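You operate a simulated robot arm through the tools that you are given. There is no shell and no other tool.

Carry out the task below with a simulated robot arm. There is one attempt and no reset: what you move stays moved.

JOB
Pump the day tank up to the 70 L mark.
Fine: Open the yellow air release tap and the black-grip fill valve for it, and shut both after. Where these are worked on the way, their far stop is far enough and under half their travel is too little: yellow air release tap.

It is judged by the outcome, as a careful person would: the job done as asked, and still so three seconds after it is handed in. It fails if anything else is knocked over, pushed out of place, dropped, spilled or broken.

ROBOT AND FRAMES
A 7-joint arm with a two-finger parallel gripper, fixed in place. Base frame: the origin is at the foot of the arm, x ahead of it, y to its left, z up. Units: mm, degrees, N and s.
Its first joint turns from -166.0 to 166.0 degrees. Payload 1.57 kg.
Tool frame: the origin (TCP) lies between the finger pads and is the grasp point; the fingertips stand 30 mm ahead of it; z points along the fingers, y is the line along which they close. The gripper opens to 80 mm. The fingers are 17 mm wide and 12 mm thick; the gripper's body (40 by 82 mm) begins 80 mm behind the TCP.
Orientation is told as [roll, pitch, yaw] about the base's x, y, z axes, in that order, counted from this pose: with the fingers straight down and closing along the base's y, the tool's x points along the base's -x, its y along +y and its z along -z.

CONTROLS
- The arm moves only by the tool play_rows. Its argument "targets" is a list of rows, each a list of 7 numbers: the shift along the base's x, y, z in mm, then the turn, a rotation vector about the base's x, y, z in degrees, then the finger opening in mm, from 0 to 80. In form: [[tx, ty, tz, ax, ay, az, claw], ...]. A call has 1 to 20 rows; each row shifts and turns the commanded pose from where the row before left it. A row lasts 0.2 s, in which the tool goes at most 50 mm and 8.6 degrees; a call with a longer step from one row to the next is refused whole, and so is a gripper value outside its range. Where a pose cannot be reached the arm comes as near as it can. A force on the tool above 50 N (or 10 N above the force at the start of the call, whichever is more), or a blocked arm, ends the call early, and 0.2 s more pass. The fingers move at their own pace (about 153 mm/s each) and stop on an object; they squeeze with about 43 N. The grip force told is the motor's: it shows also when the fingers shut on nothing. Time passes only in rows, and 0.2 s behind the last, so rows that do not move let the fingers close. The reply holds the time, the measured pose of the TCP, the force on the tool along the base axes, the opening and the grip force, in the units named above and with some noise, with the torque about the TCP (base axes, N m) and any sound that the robot's microphone picked up.
- Cameras (640 x 400 px; columns grow to the right, rows downward): "scene" is fixed at [45.7, 493, 1675.9]; the picture's right is [0.94, 0.35, 0.00], its down [0.33, -0.87, -0.36] and it looks along [-0.13, 0.34, -0.93] (base axes); focal length 214 px, centre (320, 200). "wrist" rides on the gripper at [72, -7, -122] in the tool frame; the picture's right is [0.09, 1.00, 0.00], its down [-0.84, 0.08, -0.54] and it looks along [-0.54, 0.05, 0.84] (tool axes); focal length 238 px, centre (320, 200). There is no depth. A picture from a camera that has moved, and an enlarged one, comes with that camera's place and axes in the base frame and with its lens. The place of the scene camera against the robot may be out by one fixed shift of up to 18 mm in any direction.
- capture(camera): a new picture of that camera. No time passes.
- inspect(camera, box): a new picture of the part [left, top, right, bottom] of that camera's present view, enlarged. No time passes.
- finish_job(): hands the job in; it is judged then, once.

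Places have to be worked out from the pictures, the camera data and where the tool is seen. Open the gripper and draw the arm clear of the work before you hand the job in, unless the task says otherwise.

The tools are called after "Request:" as name(argument=value, ...) on one line, values as JSON. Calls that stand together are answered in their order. play_rows: Moves the arm, as the interface text tells. Its arguments: {"type":"object","properties":{"targets":{"type":"array"}},"required":["targets"]} The other tools are called the same way: capture (camera) takes a picture; inspect (camera, box) takes an enlarged picture of a part of a camera's view; finish_job () hands the job in.

At the start:

```text
clock: 0.0
ee_pos: [431.0, 197.9, 1465.2]
tool_rot: [0.0, 0.0, 0.0]
force: [0.1, 0.1, -0.4]
moment: [-0.02, 0.0, 0.0]
gripper_width: 79.7
gripper_force: 0.0
```

scene: 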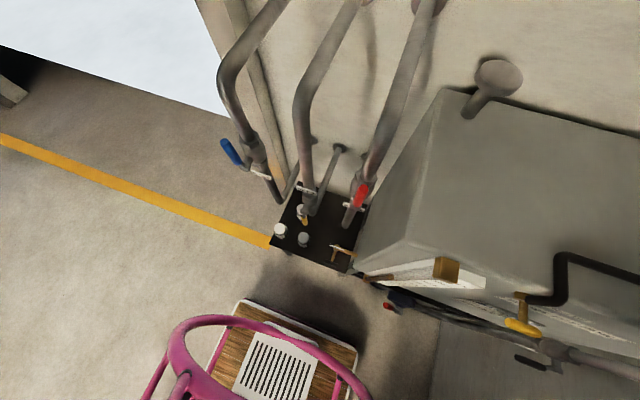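
wrist: 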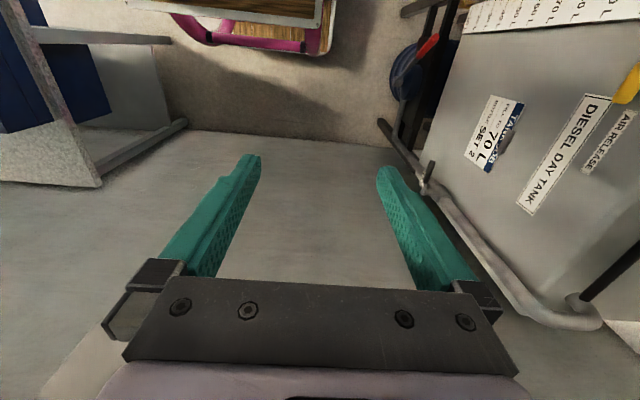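

I begin by looking at the scene in enlarged parts, to find the tank, valves, gauge and pump control.

Request:
inspect(camera="scene", box=[200, 120, 400, 280])

Request:
inspect(camera="scene", box=[340, 220, 640, 400])

Request:
inspect(camera="wrist", box=[380, 0, 640, 220])

Request:
inspect(camera="scene", box=[130, 280, 400, 400])

```text
2.50 times, centred on (300, 200) of scene
camera zoom: at [45.7, 493.0, 1675.9], right [0.94, 0.35, 0.0], down [0.33, -0.87, -0.36], along [-0.13, 0.34, -0.93], focal length 536 px, centre (370, 200)
```

zoom: 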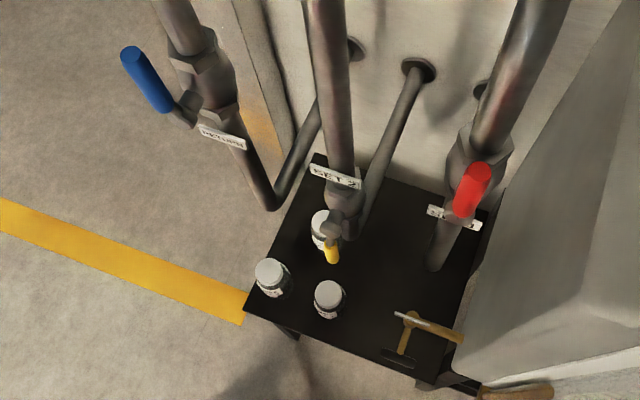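

```text
2.13 times, centred on (490, 310) of scene
camera zoom: at [45.7, 493.0, 1675.9], right [0.94, 0.35, 0.0], down [0.33, -0.87, -0.36], along [-0.13, 0.34, -0.93], focal length 458 px, centre (-43, -35)
```

zoom: 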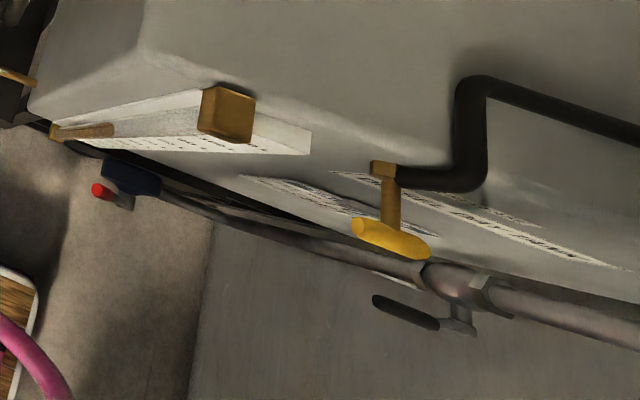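

```text
1.82 times, centred on (510, 110) of wrist
camera zoom: at [357.4, 192.3, 1586.5], right [-0.09, 1.0, 0.0], down [0.84, 0.08, 0.54], along [0.54, 0.05, -0.84], focal length 433 px, centre (-26, 364)
```

zoom: 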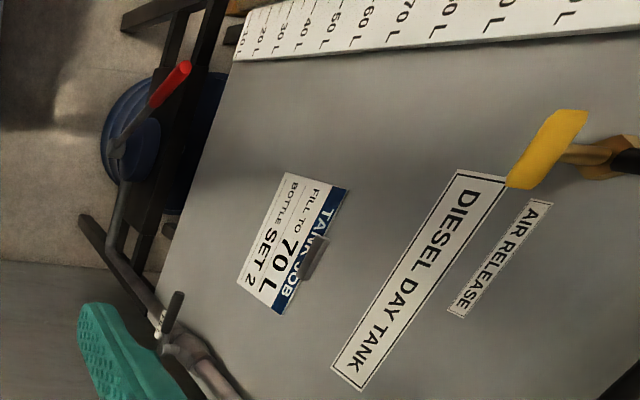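

```text
2.37 times, centred on (265, 340) of scene
camera zoom: at [45.7, 493.0, 1675.9], right [0.94, 0.35, 0.0], down [0.33, -0.87, -0.36], along [-0.13, 0.34, -0.93], focal length 508 px, centre (450, -132)
```

zoom: 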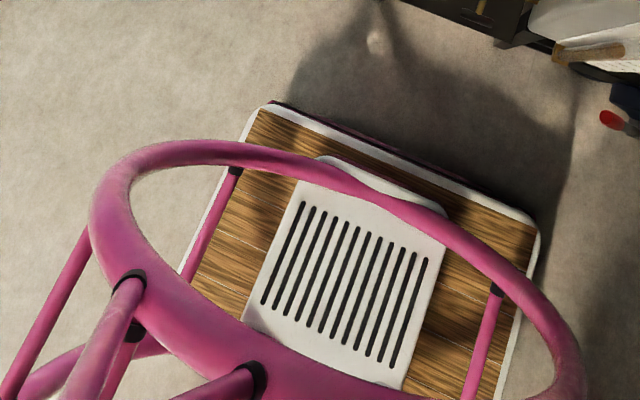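

The yellow tap looks to be near (359, 543, 1298), the black valve grip near (611, 505, 1020) and the red pump grip near (328, 511, 730), with the tank front facing -y. I turn the tool to face the tank (+y), well clear of it, to get a frontal view.

Request:
play_rows(targets=[[0, 0, -15, 8.2, 0, 0, 80], [0, 0, -15, 8.2, 0, 0, 80], [0, 0, -15, 8.2, 0, 0, 80], [0, 0, -15, 8.2, 0, 0, 80], [0, 0, -15, 8.2, 0, 0, 80], [0, 0, -15, 8.2, 0, 0, 80], [0, 0, -15, 8.2, 0, 0, 80], [0, 0, -15, 8.2, 0, 0, 80], [0, 0, -15, 8.2, 0, 0, 80], [0, 0, -15, 8.2, 0, 0, 80], [0, 0, -15, 8, 0, 0, 80]])

```text
clock: 2.4
ee_pos: [484.0, 216.3, 1339.6]
tool_rot: [90.0, -0.1, -0.1]
force: [-1.7, -0.8, -0.3]
moment: [-0.01, 0.01, -0.06]
gripper_width: 80.0
gripper_force: 0.0
out of reach, approached as far as the arm can: row 9, 10, 11
```

The tool now faces the tank at (484, 216, 1340), held a bit off the asked pose. I take pictures from here.

Request:
capture(camera="wrist")

Request:
capture(camera="scene")

```text
taken
camera wrist: at [411.6, 94.4, 1333.1], right [-0.09, 0.0, 1.0], down [0.84, -0.54, 0.08], along [0.54, 0.84, 0.05], focal length 238 px, centre (320, 200)
```

wrist: 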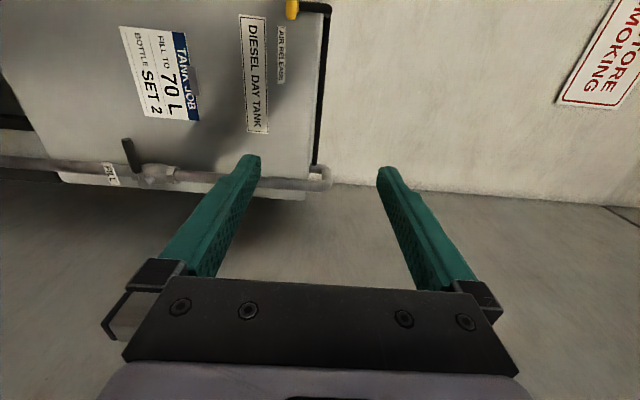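

```text
taken
```

scene: 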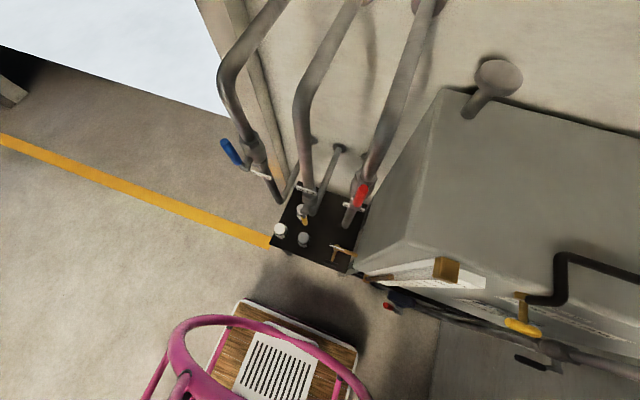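

The picture is turned (its right is up). I yaw the tool left so that the camera looks squarely at the tank front, and lower it a little.

Request:
play_rows(targets=[[0, 0, -25, 0, 0, 8.2, 80], [0, 0, -25, 0, 0, 8.2, 80], [0, 0, -25, 0, 0, 8.2, 80], [0, 0, -25, 0, 0, 8.2, 80], [0, 0, -25, 0, 0, 0, 80], [0, 0, -25, 0, 0, 0, 80]])

Request:
capture(camera="wrist")

```text
clock: 3.8
ee_pos: [484.7, 217.4, 1190.8]
tool_rot: [90.1, -0.1, 32.9]
force: [-0.2, 0.3, 0.7]
moment: [-0.03, -0.02, -0.04]
gripper_width: 80.2
gripper_force: 0.1
```

```text
taken
camera wrist: at [489.4, 76.3, 1183.1], right [-0.08, -0.05, 1.0], down [1.0, 0.0, 0.08], along [0.0, 1.0, 0.05], focal length 238 px, centre (320, 200)
```

wrist: 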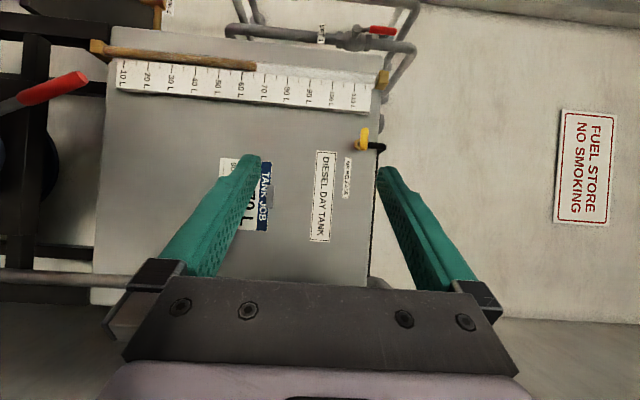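

Now the front is squarely seen: a sight gauge with an amber column beside the scale. I enlarge the gauge and the yellow tap.

Request:
inspect(camera="wrist", box=[80, 20, 400, 120])

Request:
inspect(camera="wrist", box=[200, 30, 300, 110])

Request:
inspect(camera="wrist", box=[320, 100, 420, 180])

Request:
inspect(camera="wrist", box=[0, 0, 130, 320])

```text
2.00 times, centred on (240, 70) of wrist
camera zoom: at [489.4, 76.3, 1183.1], right [-0.08, -0.05, 1.0], down [1.0, 0.0, 0.08], along [0.0, 1.0, 0.05], focal length 477 px, centre (480, 460)
```

zoom: 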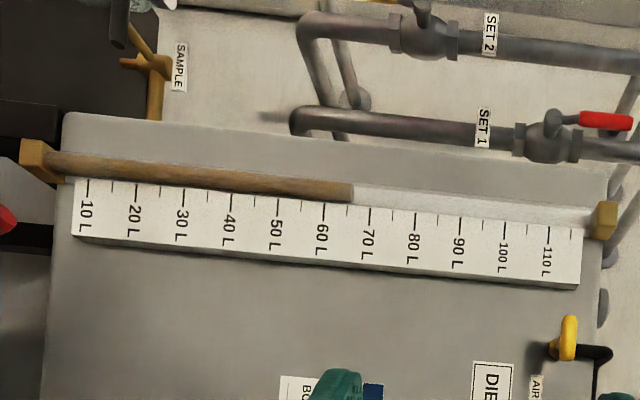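

```text
5.00 times, centred on (250, 70) of wrist
camera zoom: at [489.4, 76.3, 1183.1], right [-0.08, -0.05, 1.0], down [1.0, 0.0, 0.08], along [0.0, 1.0, 0.05], focal length 1192 px, centre (670, 850)
```

zoom: 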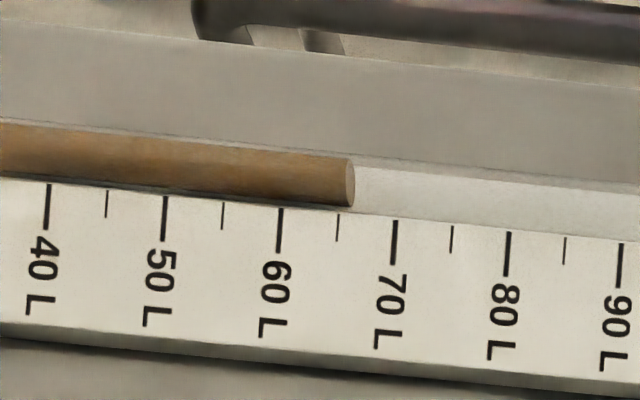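

```text
5.00 times, centred on (370, 140) of wrist
camera zoom: at [489.4, 76.3, 1183.1], right [-0.08, -0.05, 1.0], down [1.0, 0.0, 0.08], along [0.0, 1.0, 0.05], focal length 1192 px, centre (70, 500)
```

zoom: 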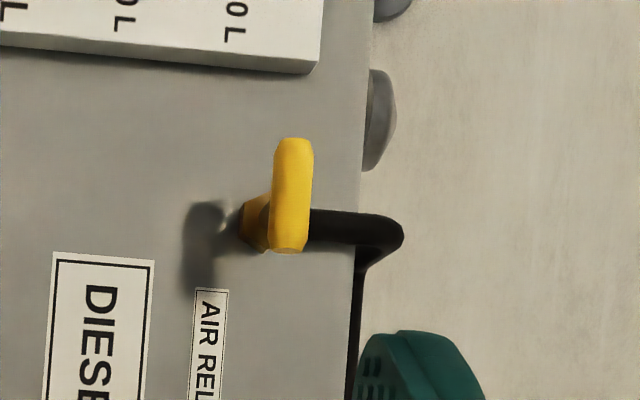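

```text
1.25 times, centred on (65, 160) of wrist
camera zoom: at [489.4, 76.3, 1183.1], right [-0.08, -0.05, 1.0], down [1.0, 0.0, 0.08], along [0.0, 1.0, 0.05], focal length 298 px, centre (639, 250)
```

zoom: 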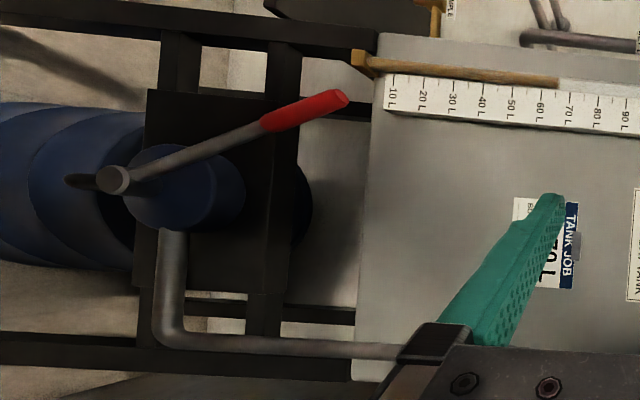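

The level stands near 66 L now. The yellow handle is a T-bar lying along x near (359, 553, 1286), on a stem along y. Next I turn the camera upright (camera above the hand) to look at the fill valve and pump.

Request:
play_rows(targets=[[10, 0, -5, 0, 0, -8.2, 80], [10, 0, -5, 0, 0, -8.2, 80], [10, 0, -5, 0, 0, -8.2, 80], [10, 0, -5, 0, 0, -8.3, 80], [5, 0, 0, 0, 8.2, 0, 80], [5, 0, 0, 0, 8.2, 0, 80], [5, 0, 0, 0, 8.2, 0, 80], [5, 0, 0, 0, 8.2, 0, 80], [5, 0, 0, 0, 8.2, 0, 80], [5, 0, 0, 0, 8.2, 0, 80], [5, 0, 0, 0, 8.2, 0, 80], [5, 0, 0, 0, 8.2, 0, 80], [0, 0, 0, 0, 8.2, 0, 80], [0, 0, 0, 0, 8.2, 0, 80], [0, 0, 0, 0, 8, 0, 80]])

Request:
capture(camera="wrist")

```text
clock: 7.0
ee_pos: [564.0, 217.2, 1169.3]
tool_rot: [-42.8, 89.8, -132.8]
force: [-0.5, -0.1, 0.2]
moment: [-0.01, 0.0, 0.03]
gripper_width: 80.2
gripper_force: 0.1
```

```text
taken
camera wrist: at [558.1, 95.8, 1241.0], right [1.0, 0.0, 0.09], down [0.08, -0.54, -0.84], along [0.05, 0.84, -0.54], focal length 238 px, centre (320, 200)
```

wrist: 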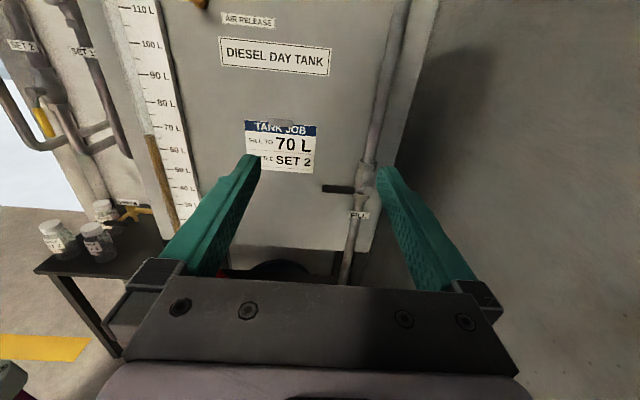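

The upright view works and shows the fill pipe with its valve low on the right of the tank front. I enlarge the fill valve, the lower left area and the gauge.

Request:
inspect(camera="wrist", box=[300, 140, 400, 240])

Request:
inspect(camera="wrist", box=[120, 100, 220, 200])

Request:
inspect(camera="wrist", box=[0, 0, 160, 280])

Request:
inspect(camera="wrist", box=[230, 110, 330, 180])

```text
4.00 times, centred on (350, 190) of wrist
camera zoom: at [558.1, 95.8, 1241.0], right [1.0, 0.0, 0.09], down [0.08, -0.54, -0.84], along [0.05, 0.84, -0.54], focal length 953 px, centre (200, 240)
```

zoom: 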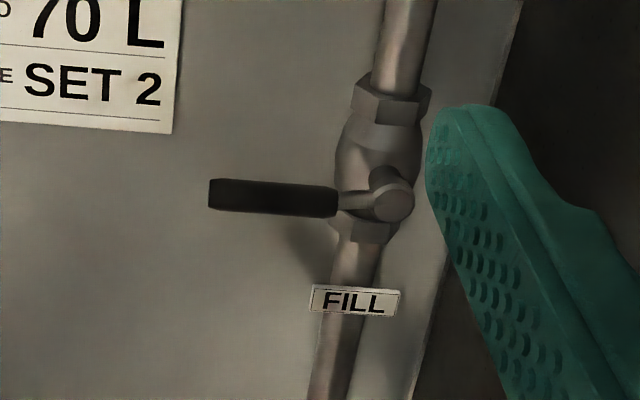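

```text
4.00 times, centred on (170, 150) of wrist
camera zoom: at [558.1, 95.8, 1241.0], right [1.0, 0.0, 0.09], down [0.08, -0.54, -0.84], along [0.05, 0.84, -0.54], focal length 953 px, centre (920, 400)
```

zoom: 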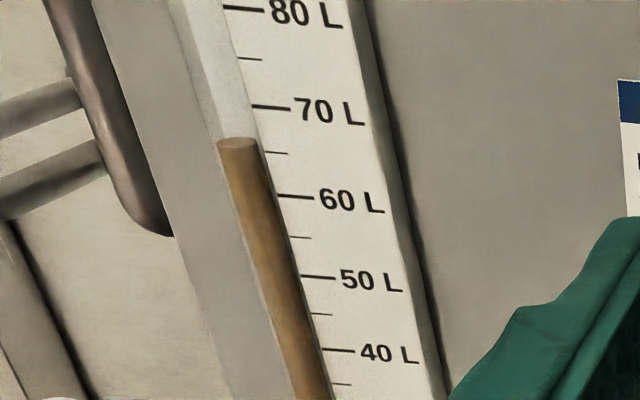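

```text
1.43 times, centred on (80, 140) of wrist
camera zoom: at [558.1, 95.8, 1241.0], right [1.0, 0.0, 0.09], down [0.08, -0.54, -0.84], along [0.05, 0.84, -0.54], focal length 340 px, centre (663, 286)
```

zoom: 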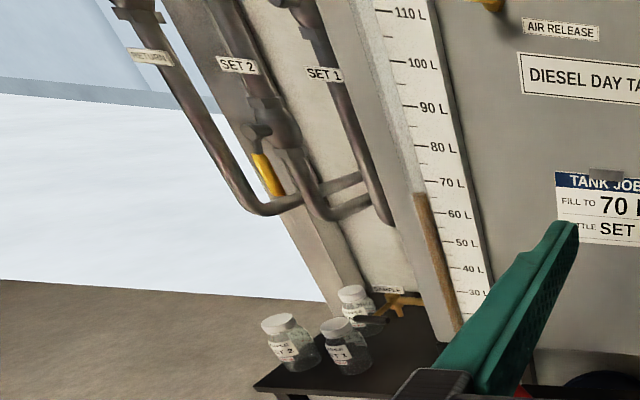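

```text
5.71 times, centred on (280, 145) of wrist
camera zoom: at [558.1, 95.8, 1241.0], right [1.0, 0.0, 0.09], down [0.08, -0.54, -0.84], along [0.05, 0.84, -0.54], focal length 1362 px, centre (549, 514)
```

zoom: 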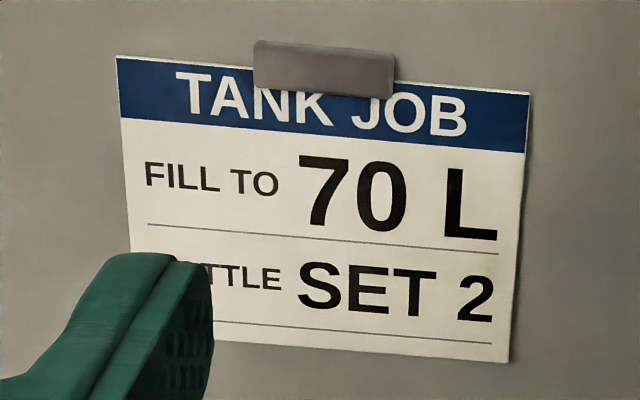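

The fill valve is a lever ball valve on a vertical pipe: hub near (673, 512, 1009), black grip pointing -x around (617, 511, 1005). I lower the hand, staying well back from the tank, to view the pump.

Request:
play_rows(targets=[[-10, 0, -30, 0, 0, 0, 80], [-10, 0, -30, 0, 0, 0, 80], [-10, 0, -30, 0, 0, 0, 80], [-10, 0, -30, 0, 0, 0, 80], [-10, 0, -30, 0, 0, 0, 80], [-10, 0, -30, 0, 0, 0, 80], [-10, 0, -30, 0, 0, 0, 80], [-10, 0, -30, 0, 0, 0, 80]])

Request:
capture(camera="wrist")

```text
clock: 8.8
ee_pos: [483.3, 214.3, 931.0]
tool_rot: [40.6, 89.9, -49.5]
force: [-0.2, -1.0, -0.3]
moment: [0.0, 0.03, -0.01]
gripper_width: 80.0
gripper_force: 0.0
```

```text
taken
camera wrist: at [476.7, 94.2, 1002.8], right [1.0, 0.0, 0.09], down [0.08, -0.54, -0.84], along [0.05, 0.84, -0.54], focal length 238 px, centre (320, 200)
```

wrist: 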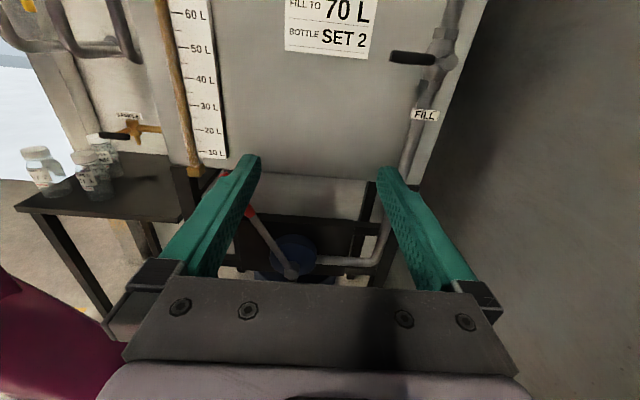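

The pump lever is partly hidden by the left finger. I go lower for a level look at the pump.

Request:
play_rows(targets=[[5, 0, -25, 0, 0, 0, 80], [5, 0, -25, 0, 0, 0, 80], [5, 0, -25, 0, 0, 0, 80], [5, 0, -25, 0, 0, 0, 80], [5, 0, -25, 0, 0, 0, 80], [5, 0, -25, 0, 0, 0, 80]])

Request:
capture(camera="wrist")

Request:
inspect(camera="wrist", box=[180, 60, 400, 300])

Request:
inspect(camera="wrist", box=[0, 200, 200, 400])

```text
clock: 10.2
ee_pos: [515.2, 216.1, 779.2]
tool_rot: [13.0, 89.8, -77.0]
force: [0.5, 0.1, -0.2]
moment: [0.01, -0.03, -0.02]
gripper_width: 80.1
gripper_force: 0.1
```

```text
taken
camera wrist: at [508.7, 94.8, 850.7], right [1.0, 0.0, 0.09], down [0.08, -0.54, -0.84], along [0.05, 0.84, -0.54], focal length 238 px, centre (320, 200)
```

wrist: 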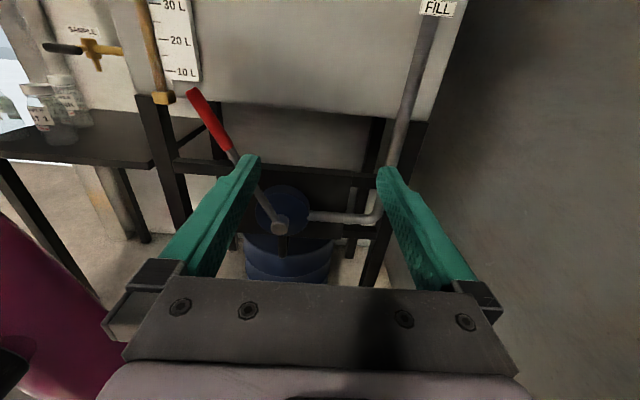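

```text
1.67 times, centred on (290, 180) of wrist
camera zoom: at [508.7, 94.8, 850.7], right [1.0, 0.0, 0.09], down [0.08, -0.54, -0.84], along [0.05, 0.84, -0.54], focal length 397 px, centre (370, 233)
```

zoom: 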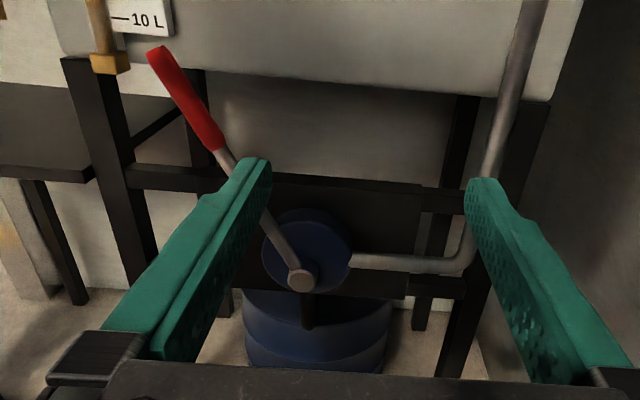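

```text
2.00 times, centred on (100, 300) of wrist
camera zoom: at [508.7, 94.8, 850.7], right [1.0, 0.0, 0.09], down [0.08, -0.54, -0.84], along [0.05, 0.84, -0.54], focal length 477 px, centre (760, 0)
```

zoom: 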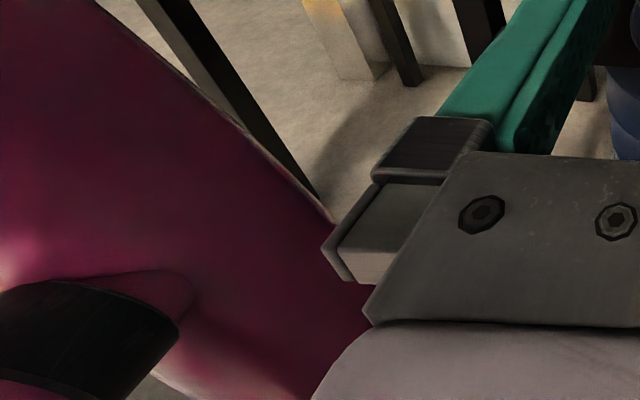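

A pink object is close on the left. I check the scene camera to see whether it is part of the arm or a standing object.

Request:
capture(camera="scene")

Request:
inspect(camera="wrist", box=[-200, 200, 200, 450])

```text
taken
```

scene: 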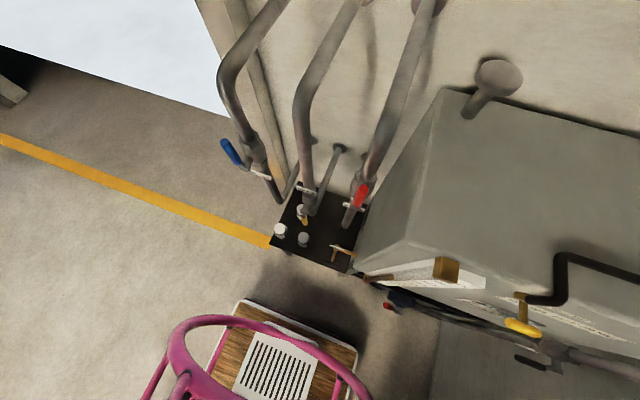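

```text
refused: -200 is not a number from 0 to 640
```

The pink frame does not move with the arm, so it is the mount. The pump hub is near (452, 498, 515) and the red grip runs from (354, 508, 681) to (311, 510, 772), a rocking lever about the y axis. First comes the air tap: I rise and turn the tool so the fingers close vertically.

Request:
play_rows(targets=[[-5, 6, 36, 0, -8.2, 0, 80], [-5, 6, 36, 0, -8.2, 0, 80], [-5, 6, 36, 0, -8.2, 0, 80], [-5, 6, 36, 0, -8.2, 0, 80], [-5, 6, 36, 0, -8.2, 0, 80], [-5, 6, 36, 0, -8.2, 0, 80], [-5, 6, 36, 0, -8.2, 0, 80], [-5, 6, 36, 0, -8.2, 0, 80], [-5, 6, 36, 0, -8.2, 0, 80], [-5, 6, 36, 0, -8.2, 0, 80], [-5, 6, 36, 0, -8, 0, 80], [-5, 12, 36, 0, 0, 0, 80], [-5, 12, 36, 0, 0, 0, 80], [-5, 12, 36, 0, 0, 0, 80]])

Request:
capture(camera="wrist")

Request:
capture(camera="scene")

```text
clock: 13.2
ee_pos: [470.6, 334.0, 1278.3]
tool_rot: [90.0, 0.1, -0.1]
force: [0.2, -0.3, -0.2]
moment: [0.01, -0.03, 0.06]
gripper_width: 79.9
gripper_force: 0.1
out of reach, approached as far as the arm can: row 9, 10, 11
```

```text
taken
camera wrist: at [398.3, 212.4, 1271.3], right [-0.09, 0.0, 1.0], down [0.84, -0.54, 0.08], along [0.54, 0.84, 0.05], focal length 238 px, centre (320, 200)
```

wrist: 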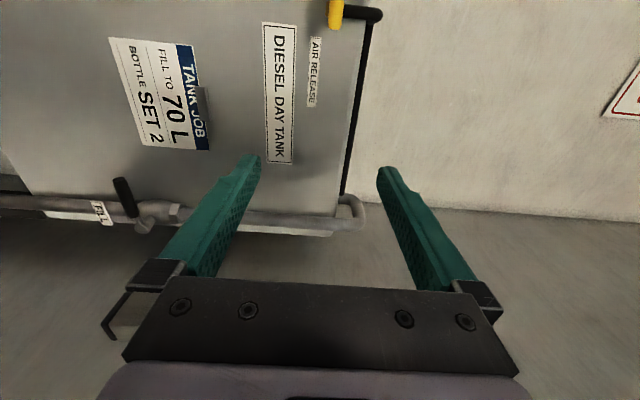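

```text
taken
```

scene: 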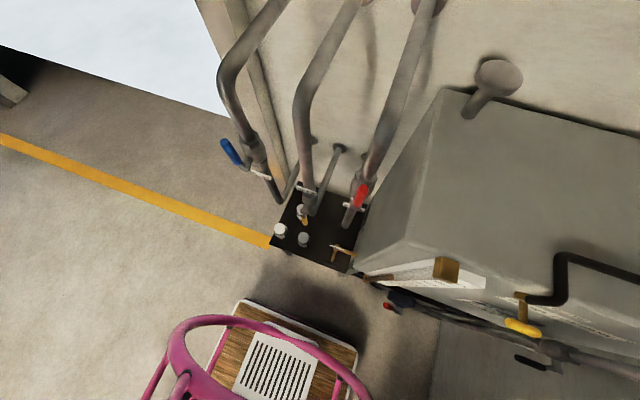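

The tool is aligned (fingers close along z). I approach to a standoff in front of the yellow tap with a narrowed opening and look.

Request:
play_rows(targets=[[-18.6, 16, 1, 0, 0, 0, 60], [-18.6, 16, 1, 0, 0, 0, 60], [-18.6, 16, 1, 0, 0, 0, 60], [-18.6, 16, 1, 0, 0, 0, 60], [-18.6, 16, 1, 0, 0, 0, 60], [-18.6, 16, 1, 0, 0, 0, 60]])

Request:
capture(camera="wrist")

Request:
inspect(camera="wrist", box=[260, 60, 420, 180])

Request:
capture(camera="scene")

```text
clock: 14.6
ee_pos: [360.8, 431.8, 1281.8]
tool_rot: [90.0, 0.0, -0.1]
force: [0.2, -0.7, -0.6]
moment: [0.03, -0.01, 0.01]
gripper_width: 60.0
gripper_force: 0.0
```

```text
taken
camera wrist: at [287.0, 310.4, 1274.1], right [-0.09, 0.0, 1.0], down [0.84, -0.54, 0.08], along [0.54, 0.84, 0.05], focal length 238 px, centre (320, 200)
```

wrist: 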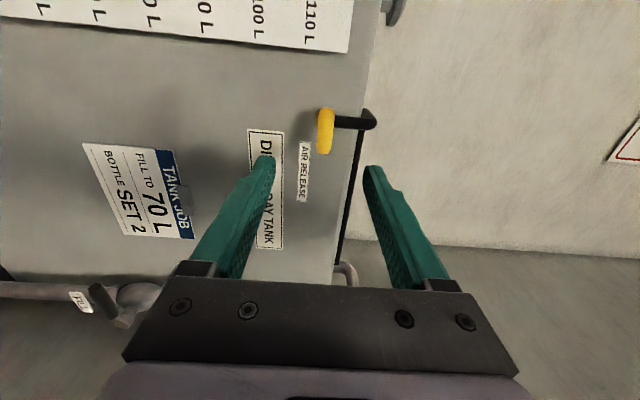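

```text
3.33 times, centred on (340, 120) of wrist
camera zoom: at [287.0, 310.4, 1274.1], right [-0.09, 0.0, 1.0], down [0.84, -0.54, 0.08], along [0.54, 0.84, 0.05], focal length 794 px, centre (253, 467)
```

zoom: 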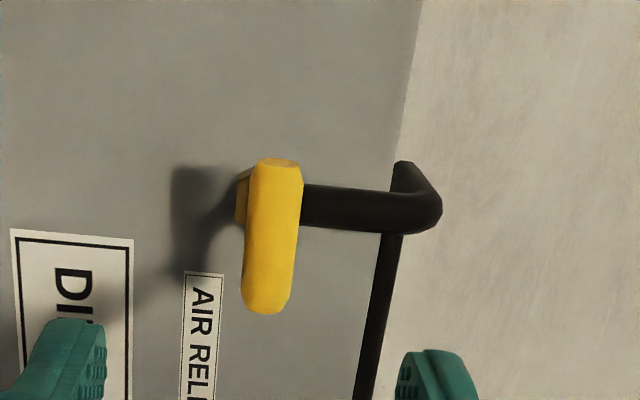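

```text
taken
```

scene: 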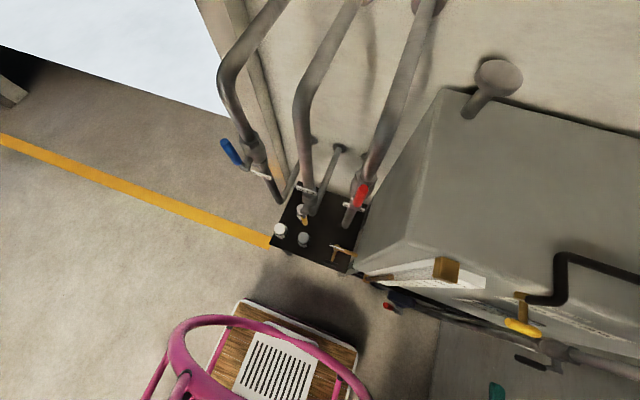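

The T-bar's centre works out consistently to about (359, 553.5, 1286), spanning x 336–383 and about 17 mm thick. I move in with fingers above and below it, tips stopping short of the tank fittings.

Request:
play_rows(targets=[[-1.5, 13, 2, 0, 0, 0, 44], [0, 13, 1, 0, 0, 0, 44], [0, 13, 1, 0, 0, 0, 44], [0, 13, 0, 0, 0, 0, 44], [0, 13, 0, 0, 0, 0, 44], [0, 13, 0, 0, 0, 0, 44], [0, 13, 0, 0, 0, 0, 44], [0, 12, 0, 0, 0, 0, 44]])

Request:
capture(camera="wrist")

Request:
inspect(camera="scene", box=[460, 260, 620, 400])

```text
clock: 16.4
ee_pos: [358.0, 533.4, 1284.8]
tool_rot: [90.0, 0.0, -0.1]
force: [-0.4, -0.5, -0.4]
moment: [0.05, 0.01, -0.03]
gripper_width: 44.0
gripper_force: 0.0
```

```text
taken
camera wrist: at [286.4, 411.2, 1279.0], right [-0.09, 0.0, 1.0], down [0.84, -0.54, 0.08], along [0.54, 0.84, 0.05], focal length 238 px, centre (320, 200)
```

wrist: 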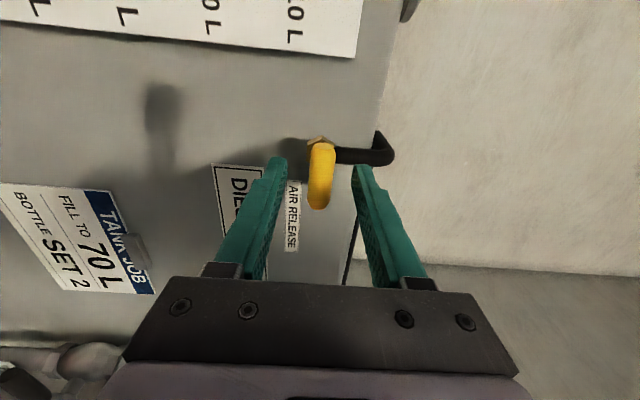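

```text
2.86 times, centred on (540, 330) of scene
camera zoom: at [45.7, 493.0, 1675.9], right [0.94, 0.35, 0.0], down [0.33, -0.87, -0.36], along [-0.13, 0.34, -0.93], focal length 613 px, centre (-309, -171)
```

zoom: 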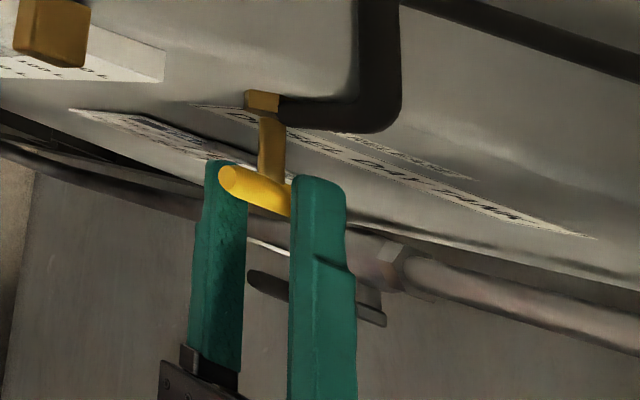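

The scene view shows the bar between the fingertips with clear stem behind. I advance 6 mm more and close on the bar.

Request:
play_rows(targets=[[0, 6, 0.5, 0, 0, 0, 44], [0, 0, 0, 0, 0, 0, 10], [0, 0, 0, 0, 0, 0, 10], [0, 0, 0, 0, 0, 0, 10]])

Request:
inspect(camera="scene", box=[460, 260, 620, 400])

Request:
capture(camera="wrist")

```text
clock: 17.4
ee_pos: [357.7, 539.9, 1286.6]
tool_rot: [89.8, 0.0, 0.0]
force: [-1.8, 2.0, -7.3]
moment: [-0.05, 0.01, 0.33]
gripper_width: 13.8
gripper_force: 30.5
```

```text
2.86 times, centred on (540, 330) of scene
camera zoom: at [45.7, 493.0, 1675.9], right [0.94, 0.35, 0.0], down [0.33, -0.87, -0.36], along [-0.13, 0.34, -0.93], focal length 613 px, centre (-309, -171)
```

zoom: 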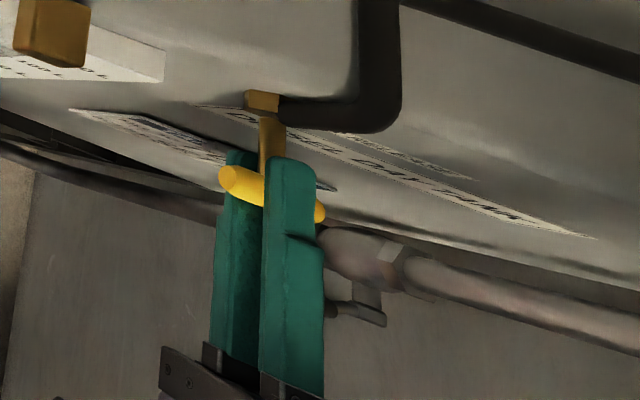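

```text
taken
camera wrist: at [285.9, 417.7, 1279.8], right [-0.09, 0.0, 1.0], down [0.84, -0.54, 0.08], along [0.54, 0.84, 0.05], focal length 238 px, centre (320, 200)
```

wrist: 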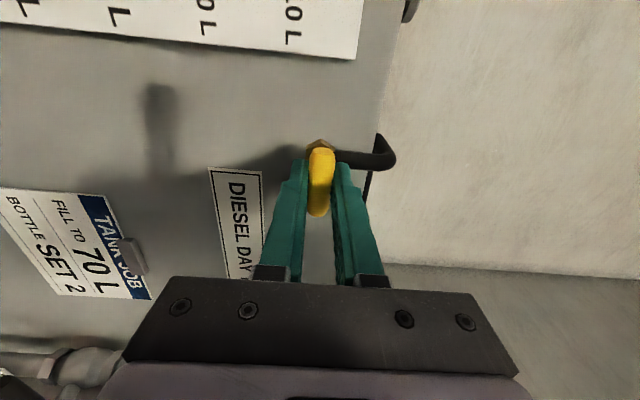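

The bar is held (13.8 mm). I try a small counter-clockwise turn (seen from the front) about the stem axis and watch the torque.

Request:
play_rows(targets=[[0.3, 0, 0, 0, -3, 0, 10], [0, 0, 0, 0, -3, 0, 10], [0, 0, 0, 0, -3, 0, 10]])

Request:
inspect(camera="scene", box=[460, 260, 620, 400])

```text
clock: 18.2
ee_pos: [357.5, 539.6, 1286.3]
tool_rot: [89.9, -9.1, 0.1]
force: [-12.5, -4.1, -13.5]
moment: [-0.08, 0.0, -0.28]
gripper_width: 13.9
gripper_force: 30.6
```

```text
2.86 times, centred on (540, 330) of scene
camera zoom: at [45.7, 493.0, 1675.9], right [0.94, 0.35, 0.0], down [0.33, -0.87, -0.36], along [-0.13, 0.34, -0.93], focal length 613 px, centre (-309, -171)
```

zoom: 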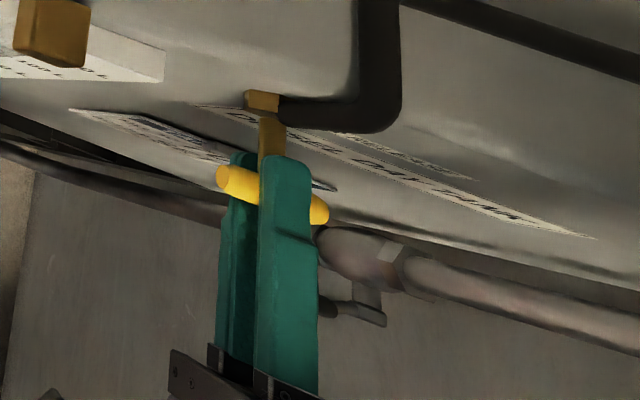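

Torque about the stem is near nil so it turns freely this way; a side force shows the stem is a bit toward -x/-z. I ease that off and keep turning.

Request:
play_rows(targets=[[-1, 0, -1, 0, -4, 0, 10], [-0.5, 0, -0.5, 0, -5, 0, 10], [0, 0, 0, 0, -6, 0, 10], [0, 0, 0, 0, -6, 0, 10]])

Request:
inspect(camera="scene", box=[460, 260, 620, 400])

Request:
capture(camera="wrist")

```text
clock: 19.2
ee_pos: [359.7, 539.3, 1286.0]
tool_rot: [90.1, -30.1, -0.1]
force: [-6.5, -9.0, -10.2]
moment: [0.19, 0.0, -0.46]
gripper_width: 14.1
gripper_force: 30.6
```

```text
2.86 times, centred on (540, 330) of scene
camera zoom: at [45.7, 493.0, 1675.9], right [0.94, 0.35, 0.0], down [0.33, -0.87, -0.36], along [-0.13, 0.34, -0.93], focal length 613 px, centre (-309, -171)
```

zoom: 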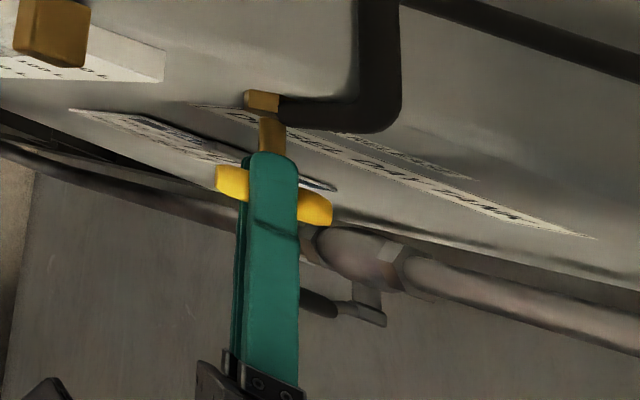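

```text
taken
camera wrist: at [299.0, 417.9, 1243.7], right [-0.58, 0.0, 0.82], down [0.68, -0.54, 0.49], along [0.44, 0.84, 0.31], focal length 238 px, centre (320, 200)
```

wrist: 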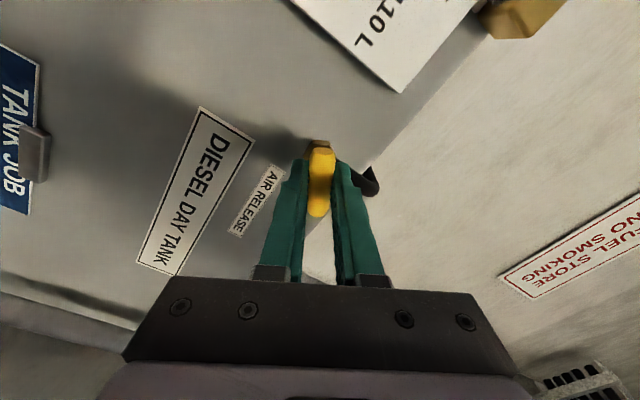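

The bar turns with the tool (30° so far, no torque). I continue toward 90°.

Request:
play_rows(targets=[[-0.5, -0.5, -1, 0, -7, 0, 10], [0, 0, -0.5, 0, -7, 0, 10], [0, 0, 0, 0, -7, 0, 10], [0, 0, 0, 0, -7, 0, 10]])

Request:
inspect(camera="scene", box=[460, 260, 620, 400])

```text
clock: 20.2
ee_pos: [358.8, 539.3, 1284.9]
tool_rot: [90.5, -58.1, -0.6]
force: [4.3, 3.5, 9.9]
moment: [-0.14, 0.02, 0.08]
gripper_width: 14.2
gripper_force: 30.1
```

```text
2.86 times, centred on (540, 330) of scene
camera zoom: at [45.7, 493.0, 1675.9], right [0.94, 0.35, 0.0], down [0.33, -0.87, -0.36], along [-0.13, 0.34, -0.93], focal length 613 px, centre (-309, -171)
```

zoom: 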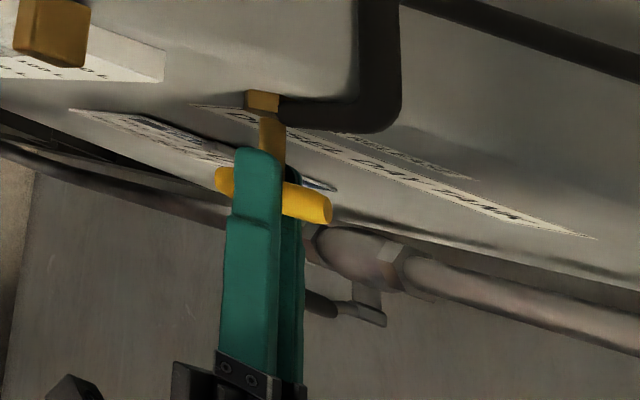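

Still turning freely at 58°. I go on in smaller groups to find the far stop.

Request:
play_rows(targets=[[0, 0, 0.5, 0, -7, 0, 10], [0, 0, 0.5, 0, -7, 0, 10], [0, 0, 0, 0, -7, 0, 10], [0, 0, 0, 0, -6, 0, 10]])

Request:
inspect(camera="scene", box=[460, 260, 620, 400])

Request:
capture(camera="wrist")

```text
clock: 21.2
ee_pos: [359.8, 538.2, 1285.0]
tool_rot: [92.1, -85.1, -2.1]
force: [11.5, 8.2, 10.8]
moment: [0.4, 0.0, -0.03]
gripper_width: 13.7
gripper_force: 30.5
```

```text
2.86 times, centred on (540, 330) of scene
camera zoom: at [45.7, 493.0, 1675.9], right [0.94, 0.35, 0.0], down [0.33, -0.87, -0.36], along [-0.13, 0.34, -0.93], focal length 613 px, centre (-309, -171)
```

zoom: 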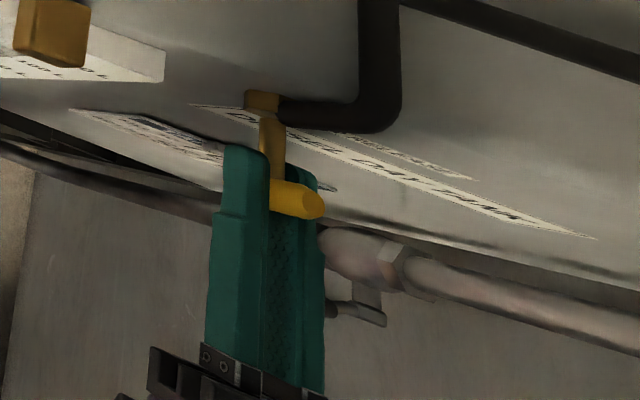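

```text
taken
camera wrist: at [359.2, 417.9, 1212.6], right [-1.0, 0.0, -0.01], down [-0.01, -0.54, 0.84], along [0.0, 0.84, 0.54], focal length 238 px, centre (320, 200)
```

wrist: 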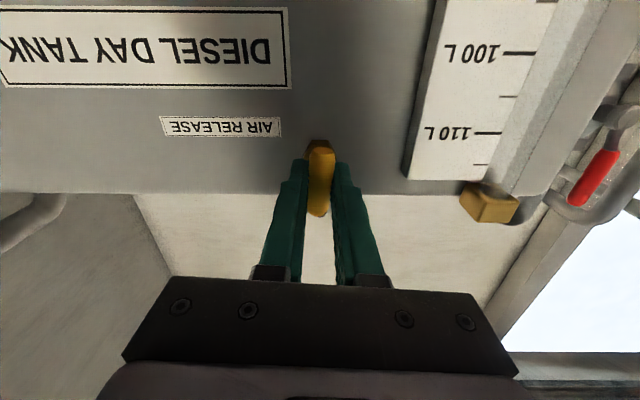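

It is now about 85° round. I turn a few degrees more to feel whether a stop is there.

Request:
play_rows(targets=[[0.5, 0, 0.5, 0, -4, 0, 10], [0, 0, 0, 0, -4, 0, 10]])

Request:
inspect(camera="wrist", box=[270, 120, 370, 230])

```text
clock: 21.8
ee_pos: [359.9, 539.2, 1285.0]
tool_rot: [-92.0, -87.0, -178.1]
force: [14.2, 7.9, 14.3]
moment: [0.44, 0.52, -0.08]
gripper_width: 14.4
gripper_force: 30.4
```

```text
3.64 times, centred on (320, 175) of wrist
camera zoom: at [369.4, 417.7, 1213.3], right [-0.99, 0.0, -0.14], down [-0.12, -0.54, 0.83], along [-0.08, 0.84, 0.54], focal length 867 px, centre (320, 291)
```

zoom: 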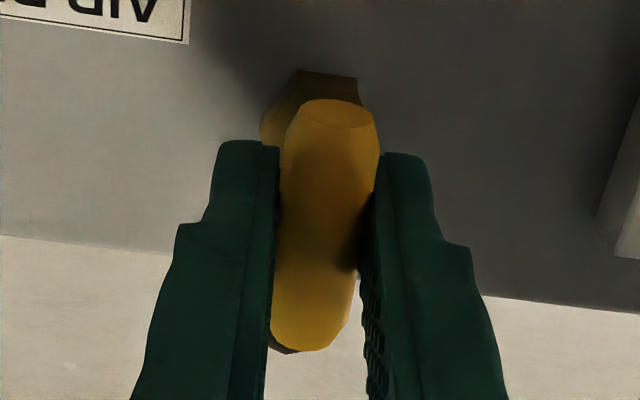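

A 0.5 Nm torque now opposes: the tap is at its far stop, fully open. I ease back, release and withdraw, turning the tool back to the fingers-vertical orientation.

Request:
play_rows(targets=[[0, 0, 0, 0, 4, 0, 14], [0, 0, 0, 0, 0, 0, 46], [0, 0, 0, 0, 0, 0, 46], [0, -15, 0, 0, 0, 0, 46], [0, -20, 0, 0, 0, 0, 46], [0, -20, 0, 0, 0, 0, 46], [0, -25, 0, 0, 0, 0, 46], [0, -30, 0, 0, 0, 0, 46]])

Request:
capture(camera="wrist")

Request:
inspect(camera="scene", box=[460, 260, 620, 400])

```text
clock: 23.6
ee_pos: [359.1, 429.3, 1282.7]
tool_rot: [94.8, -89.0, -4.9]
force: [-0.3, -0.5, -0.9]
moment: [-0.01, 0.03, 0.0]
gripper_width: 45.8
gripper_force: 0.0
```

```text
taken
camera wrist: at [364.7, 308.2, 1210.7], right [-1.0, 0.0, -0.08], down [-0.06, -0.54, 0.84], along [-0.04, 0.84, 0.54], focal length 238 px, centre (320, 200)
```

wrist: 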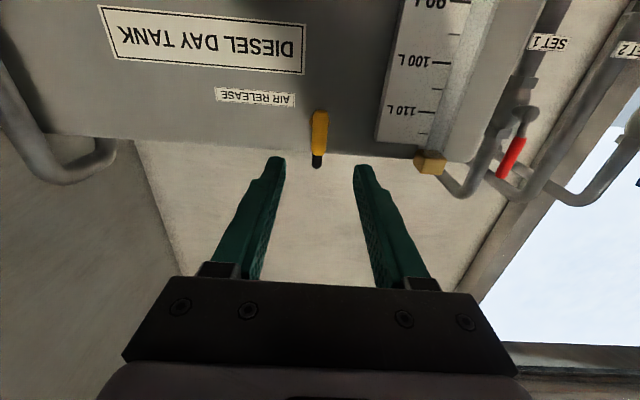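

```text
2.86 times, centred on (540, 330) of scene
camera zoom: at [45.7, 493.0, 1675.9], right [0.94, 0.35, 0.0], down [0.33, -0.87, -0.36], along [-0.13, 0.34, -0.93], focal length 613 px, centre (-309, -171)
```

zoom: 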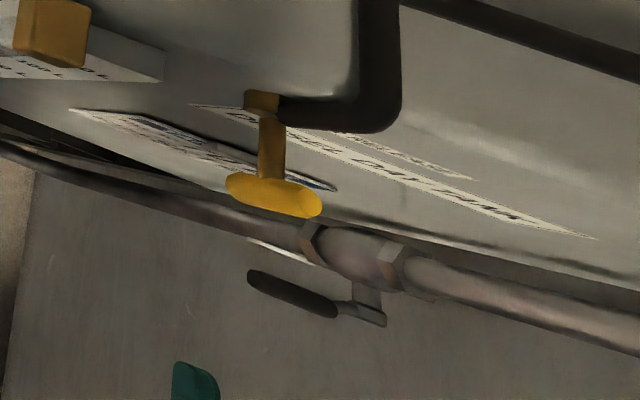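

The handle stays upright (open). Next the fill valve: I move to a standoff in front of the black lever, turning the tool back so the fingers close vertically.

Request:
play_rows(targets=[[15, -10, -15, 0, 8.1, 0, 46], [23, -3, -25, 0, 8.1, 0, 46], [23, -3, -25, 0, 8.1, 0, 46], [23, -3, -25, 0, 8.1, 0, 46], [23, -3, -25, 0, 8.1, 0, 46], [23, -3, -25, 0, 8.1, 0, 46], [23, -3, -25, 0, 8.1, 0, 46], [23, -3, -25, 0, 8.1, 0, 46], [23, -3, -25, 0, 8.1, 0, 46], [23, -3, -25, 0, 8.1, 0, 46], [23, -3, -25, 0, 8, 0, 46], [13, 0, -13, 0, 0, 0, 46]])

Request:
capture(camera="wrist")

Request:
inspect(camera="scene", box=[460, 260, 640, 400])

```text
clock: 26.2
ee_pos: [617.3, 389.5, 1007.0]
tool_rot: [90.0, -0.1, 0.0]
force: [-0.4, 1.0, 0.1]
moment: [0.02, -0.04, -0.04]
gripper_width: 45.9
gripper_force: 0.1
```

```text
taken
camera wrist: at [544.5, 268.3, 1000.0], right [-0.09, 0.0, 1.0], down [0.84, -0.54, 0.08], along [0.54, 0.84, 0.05], focal length 238 px, centre (320, 200)
```

wrist: 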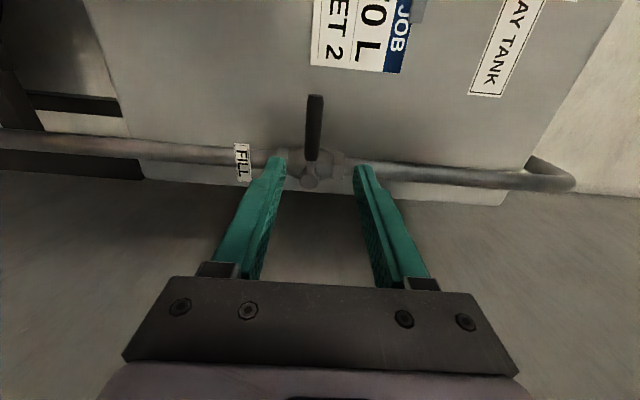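

```text
2.86 times, centred on (550, 330) of scene
camera zoom: at [45.7, 493.0, 1675.9], right [0.94, 0.35, 0.0], down [0.33, -0.87, -0.36], along [-0.13, 0.34, -0.93], focal length 613 px, centre (-337, -171)
```

zoom: 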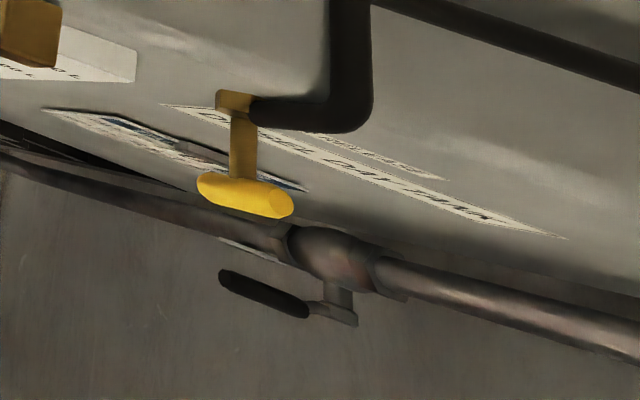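

Request:
inspect(camera="wrist", box=[250, 80, 390, 200])

```text
3.33 times, centred on (320, 140) of wrist
camera zoom: at [544.5, 268.3, 1000.0], right [-0.09, 0.0, 1.0], down [0.84, -0.54, 0.08], along [0.54, 0.84, 0.05], focal length 794 px, centre (320, 400)
```

zoom: 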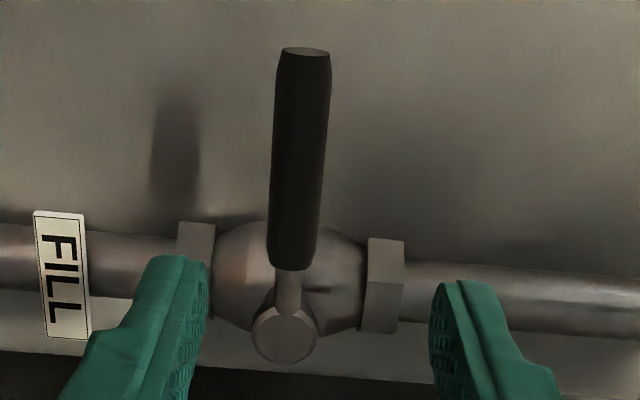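

The lever grip spans x 585–653 at about y 518, z 999, with its hub near (680, 520, 1000). I move in over the grip near its outer end with the fingers above and below it.

Request:
play_rows(targets=[[-1, 15, -1, 0, 0, 0, 46], [-1, 15, -1, 0, 0, 0, 46], [-1, 15, -1, 0, 0, 0, 46], [-1, 15, -1, 0, 0, 0, 46], [-1, 15, -1, 0, 0, 0, 46], [-1, 15, -1, 0, 0, 0, 46], [-1, 13, -1, 0, 0, 0, 46], [0, 10, 0, 0, 0, 0, 46]])

Request:
capture(camera="wrist")

Request:
inspect(camera="scene", box=[460, 260, 640, 400])

```text
clock: 28.0
ee_pos: [608.7, 502.4, 999.7]
tool_rot: [90.0, 0.0, -0.1]
force: [-0.3, 0.8, 0.6]
moment: [0.01, 0.04, 0.02]
gripper_width: 46.1
gripper_force: 0.0
```

```text
taken
camera wrist: at [536.2, 381.1, 992.9], right [-0.09, 0.0, 1.0], down [0.84, -0.54, 0.08], along [0.54, 0.84, 0.05], focal length 238 px, centre (320, 200)
```

wrist: 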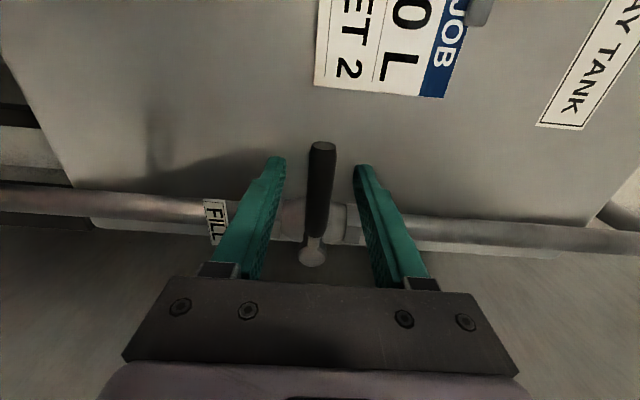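

```text
2.86 times, centred on (550, 330) of scene
camera zoom: at [45.7, 493.0, 1675.9], right [0.94, 0.35, 0.0], down [0.33, -0.87, -0.36], along [-0.13, 0.34, -0.93], focal length 613 px, centre (-337, -171)
```

zoom: 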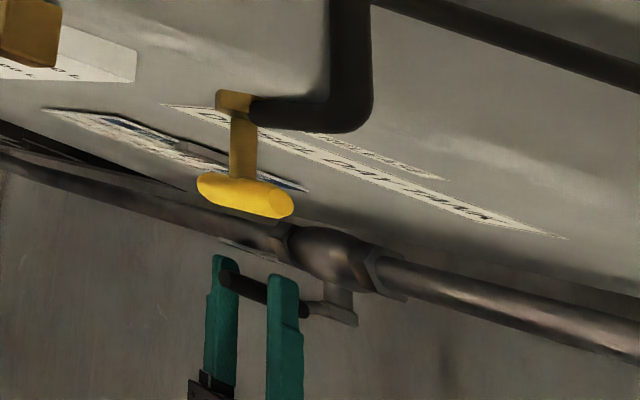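

The lever sits between the fingers. I close loosely around it (20 mm) and try the first degrees downward (counter-clockwise, the usual opening sense) along the arc about the hub.

Request:
play_rows(targets=[[0, 2, 0, 0, 0, 0, 20], [0, 0, 0, 0, 0, 0, 20], [0.1, 0, -3.7, 0, -3, 0, 20], [0.3, 0, -3.7, 0, -3, 0, 20], [0.5, 0, -3.7, 0, -3, 0, 20]])

Request:
inspect(camera="wrist", box=[250, 120, 390, 280])

```text
clock: 29.2
ee_pos: [611.0, 504.5, 992.2]
tool_rot: [90.2, -9.1, -0.2]
force: [7.9, -1.1, 18.4]
moment: [0.14, 0.31, -0.05]
gripper_width: 34.4
gripper_force: 7.9
```

```text
2.50 times, centred on (320, 200) of wrist
camera zoom: at [540.4, 383.6, 972.7], right [-0.25, 0.0, 0.97], down [0.81, -0.55, 0.21], along [0.53, 0.84, 0.14], focal length 596 px, centre (320, 200)
```

zoom: 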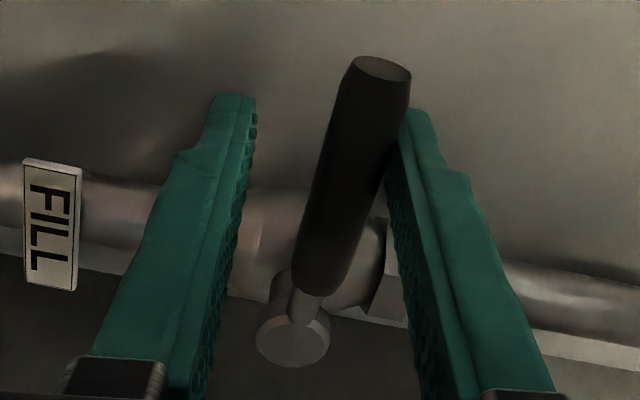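

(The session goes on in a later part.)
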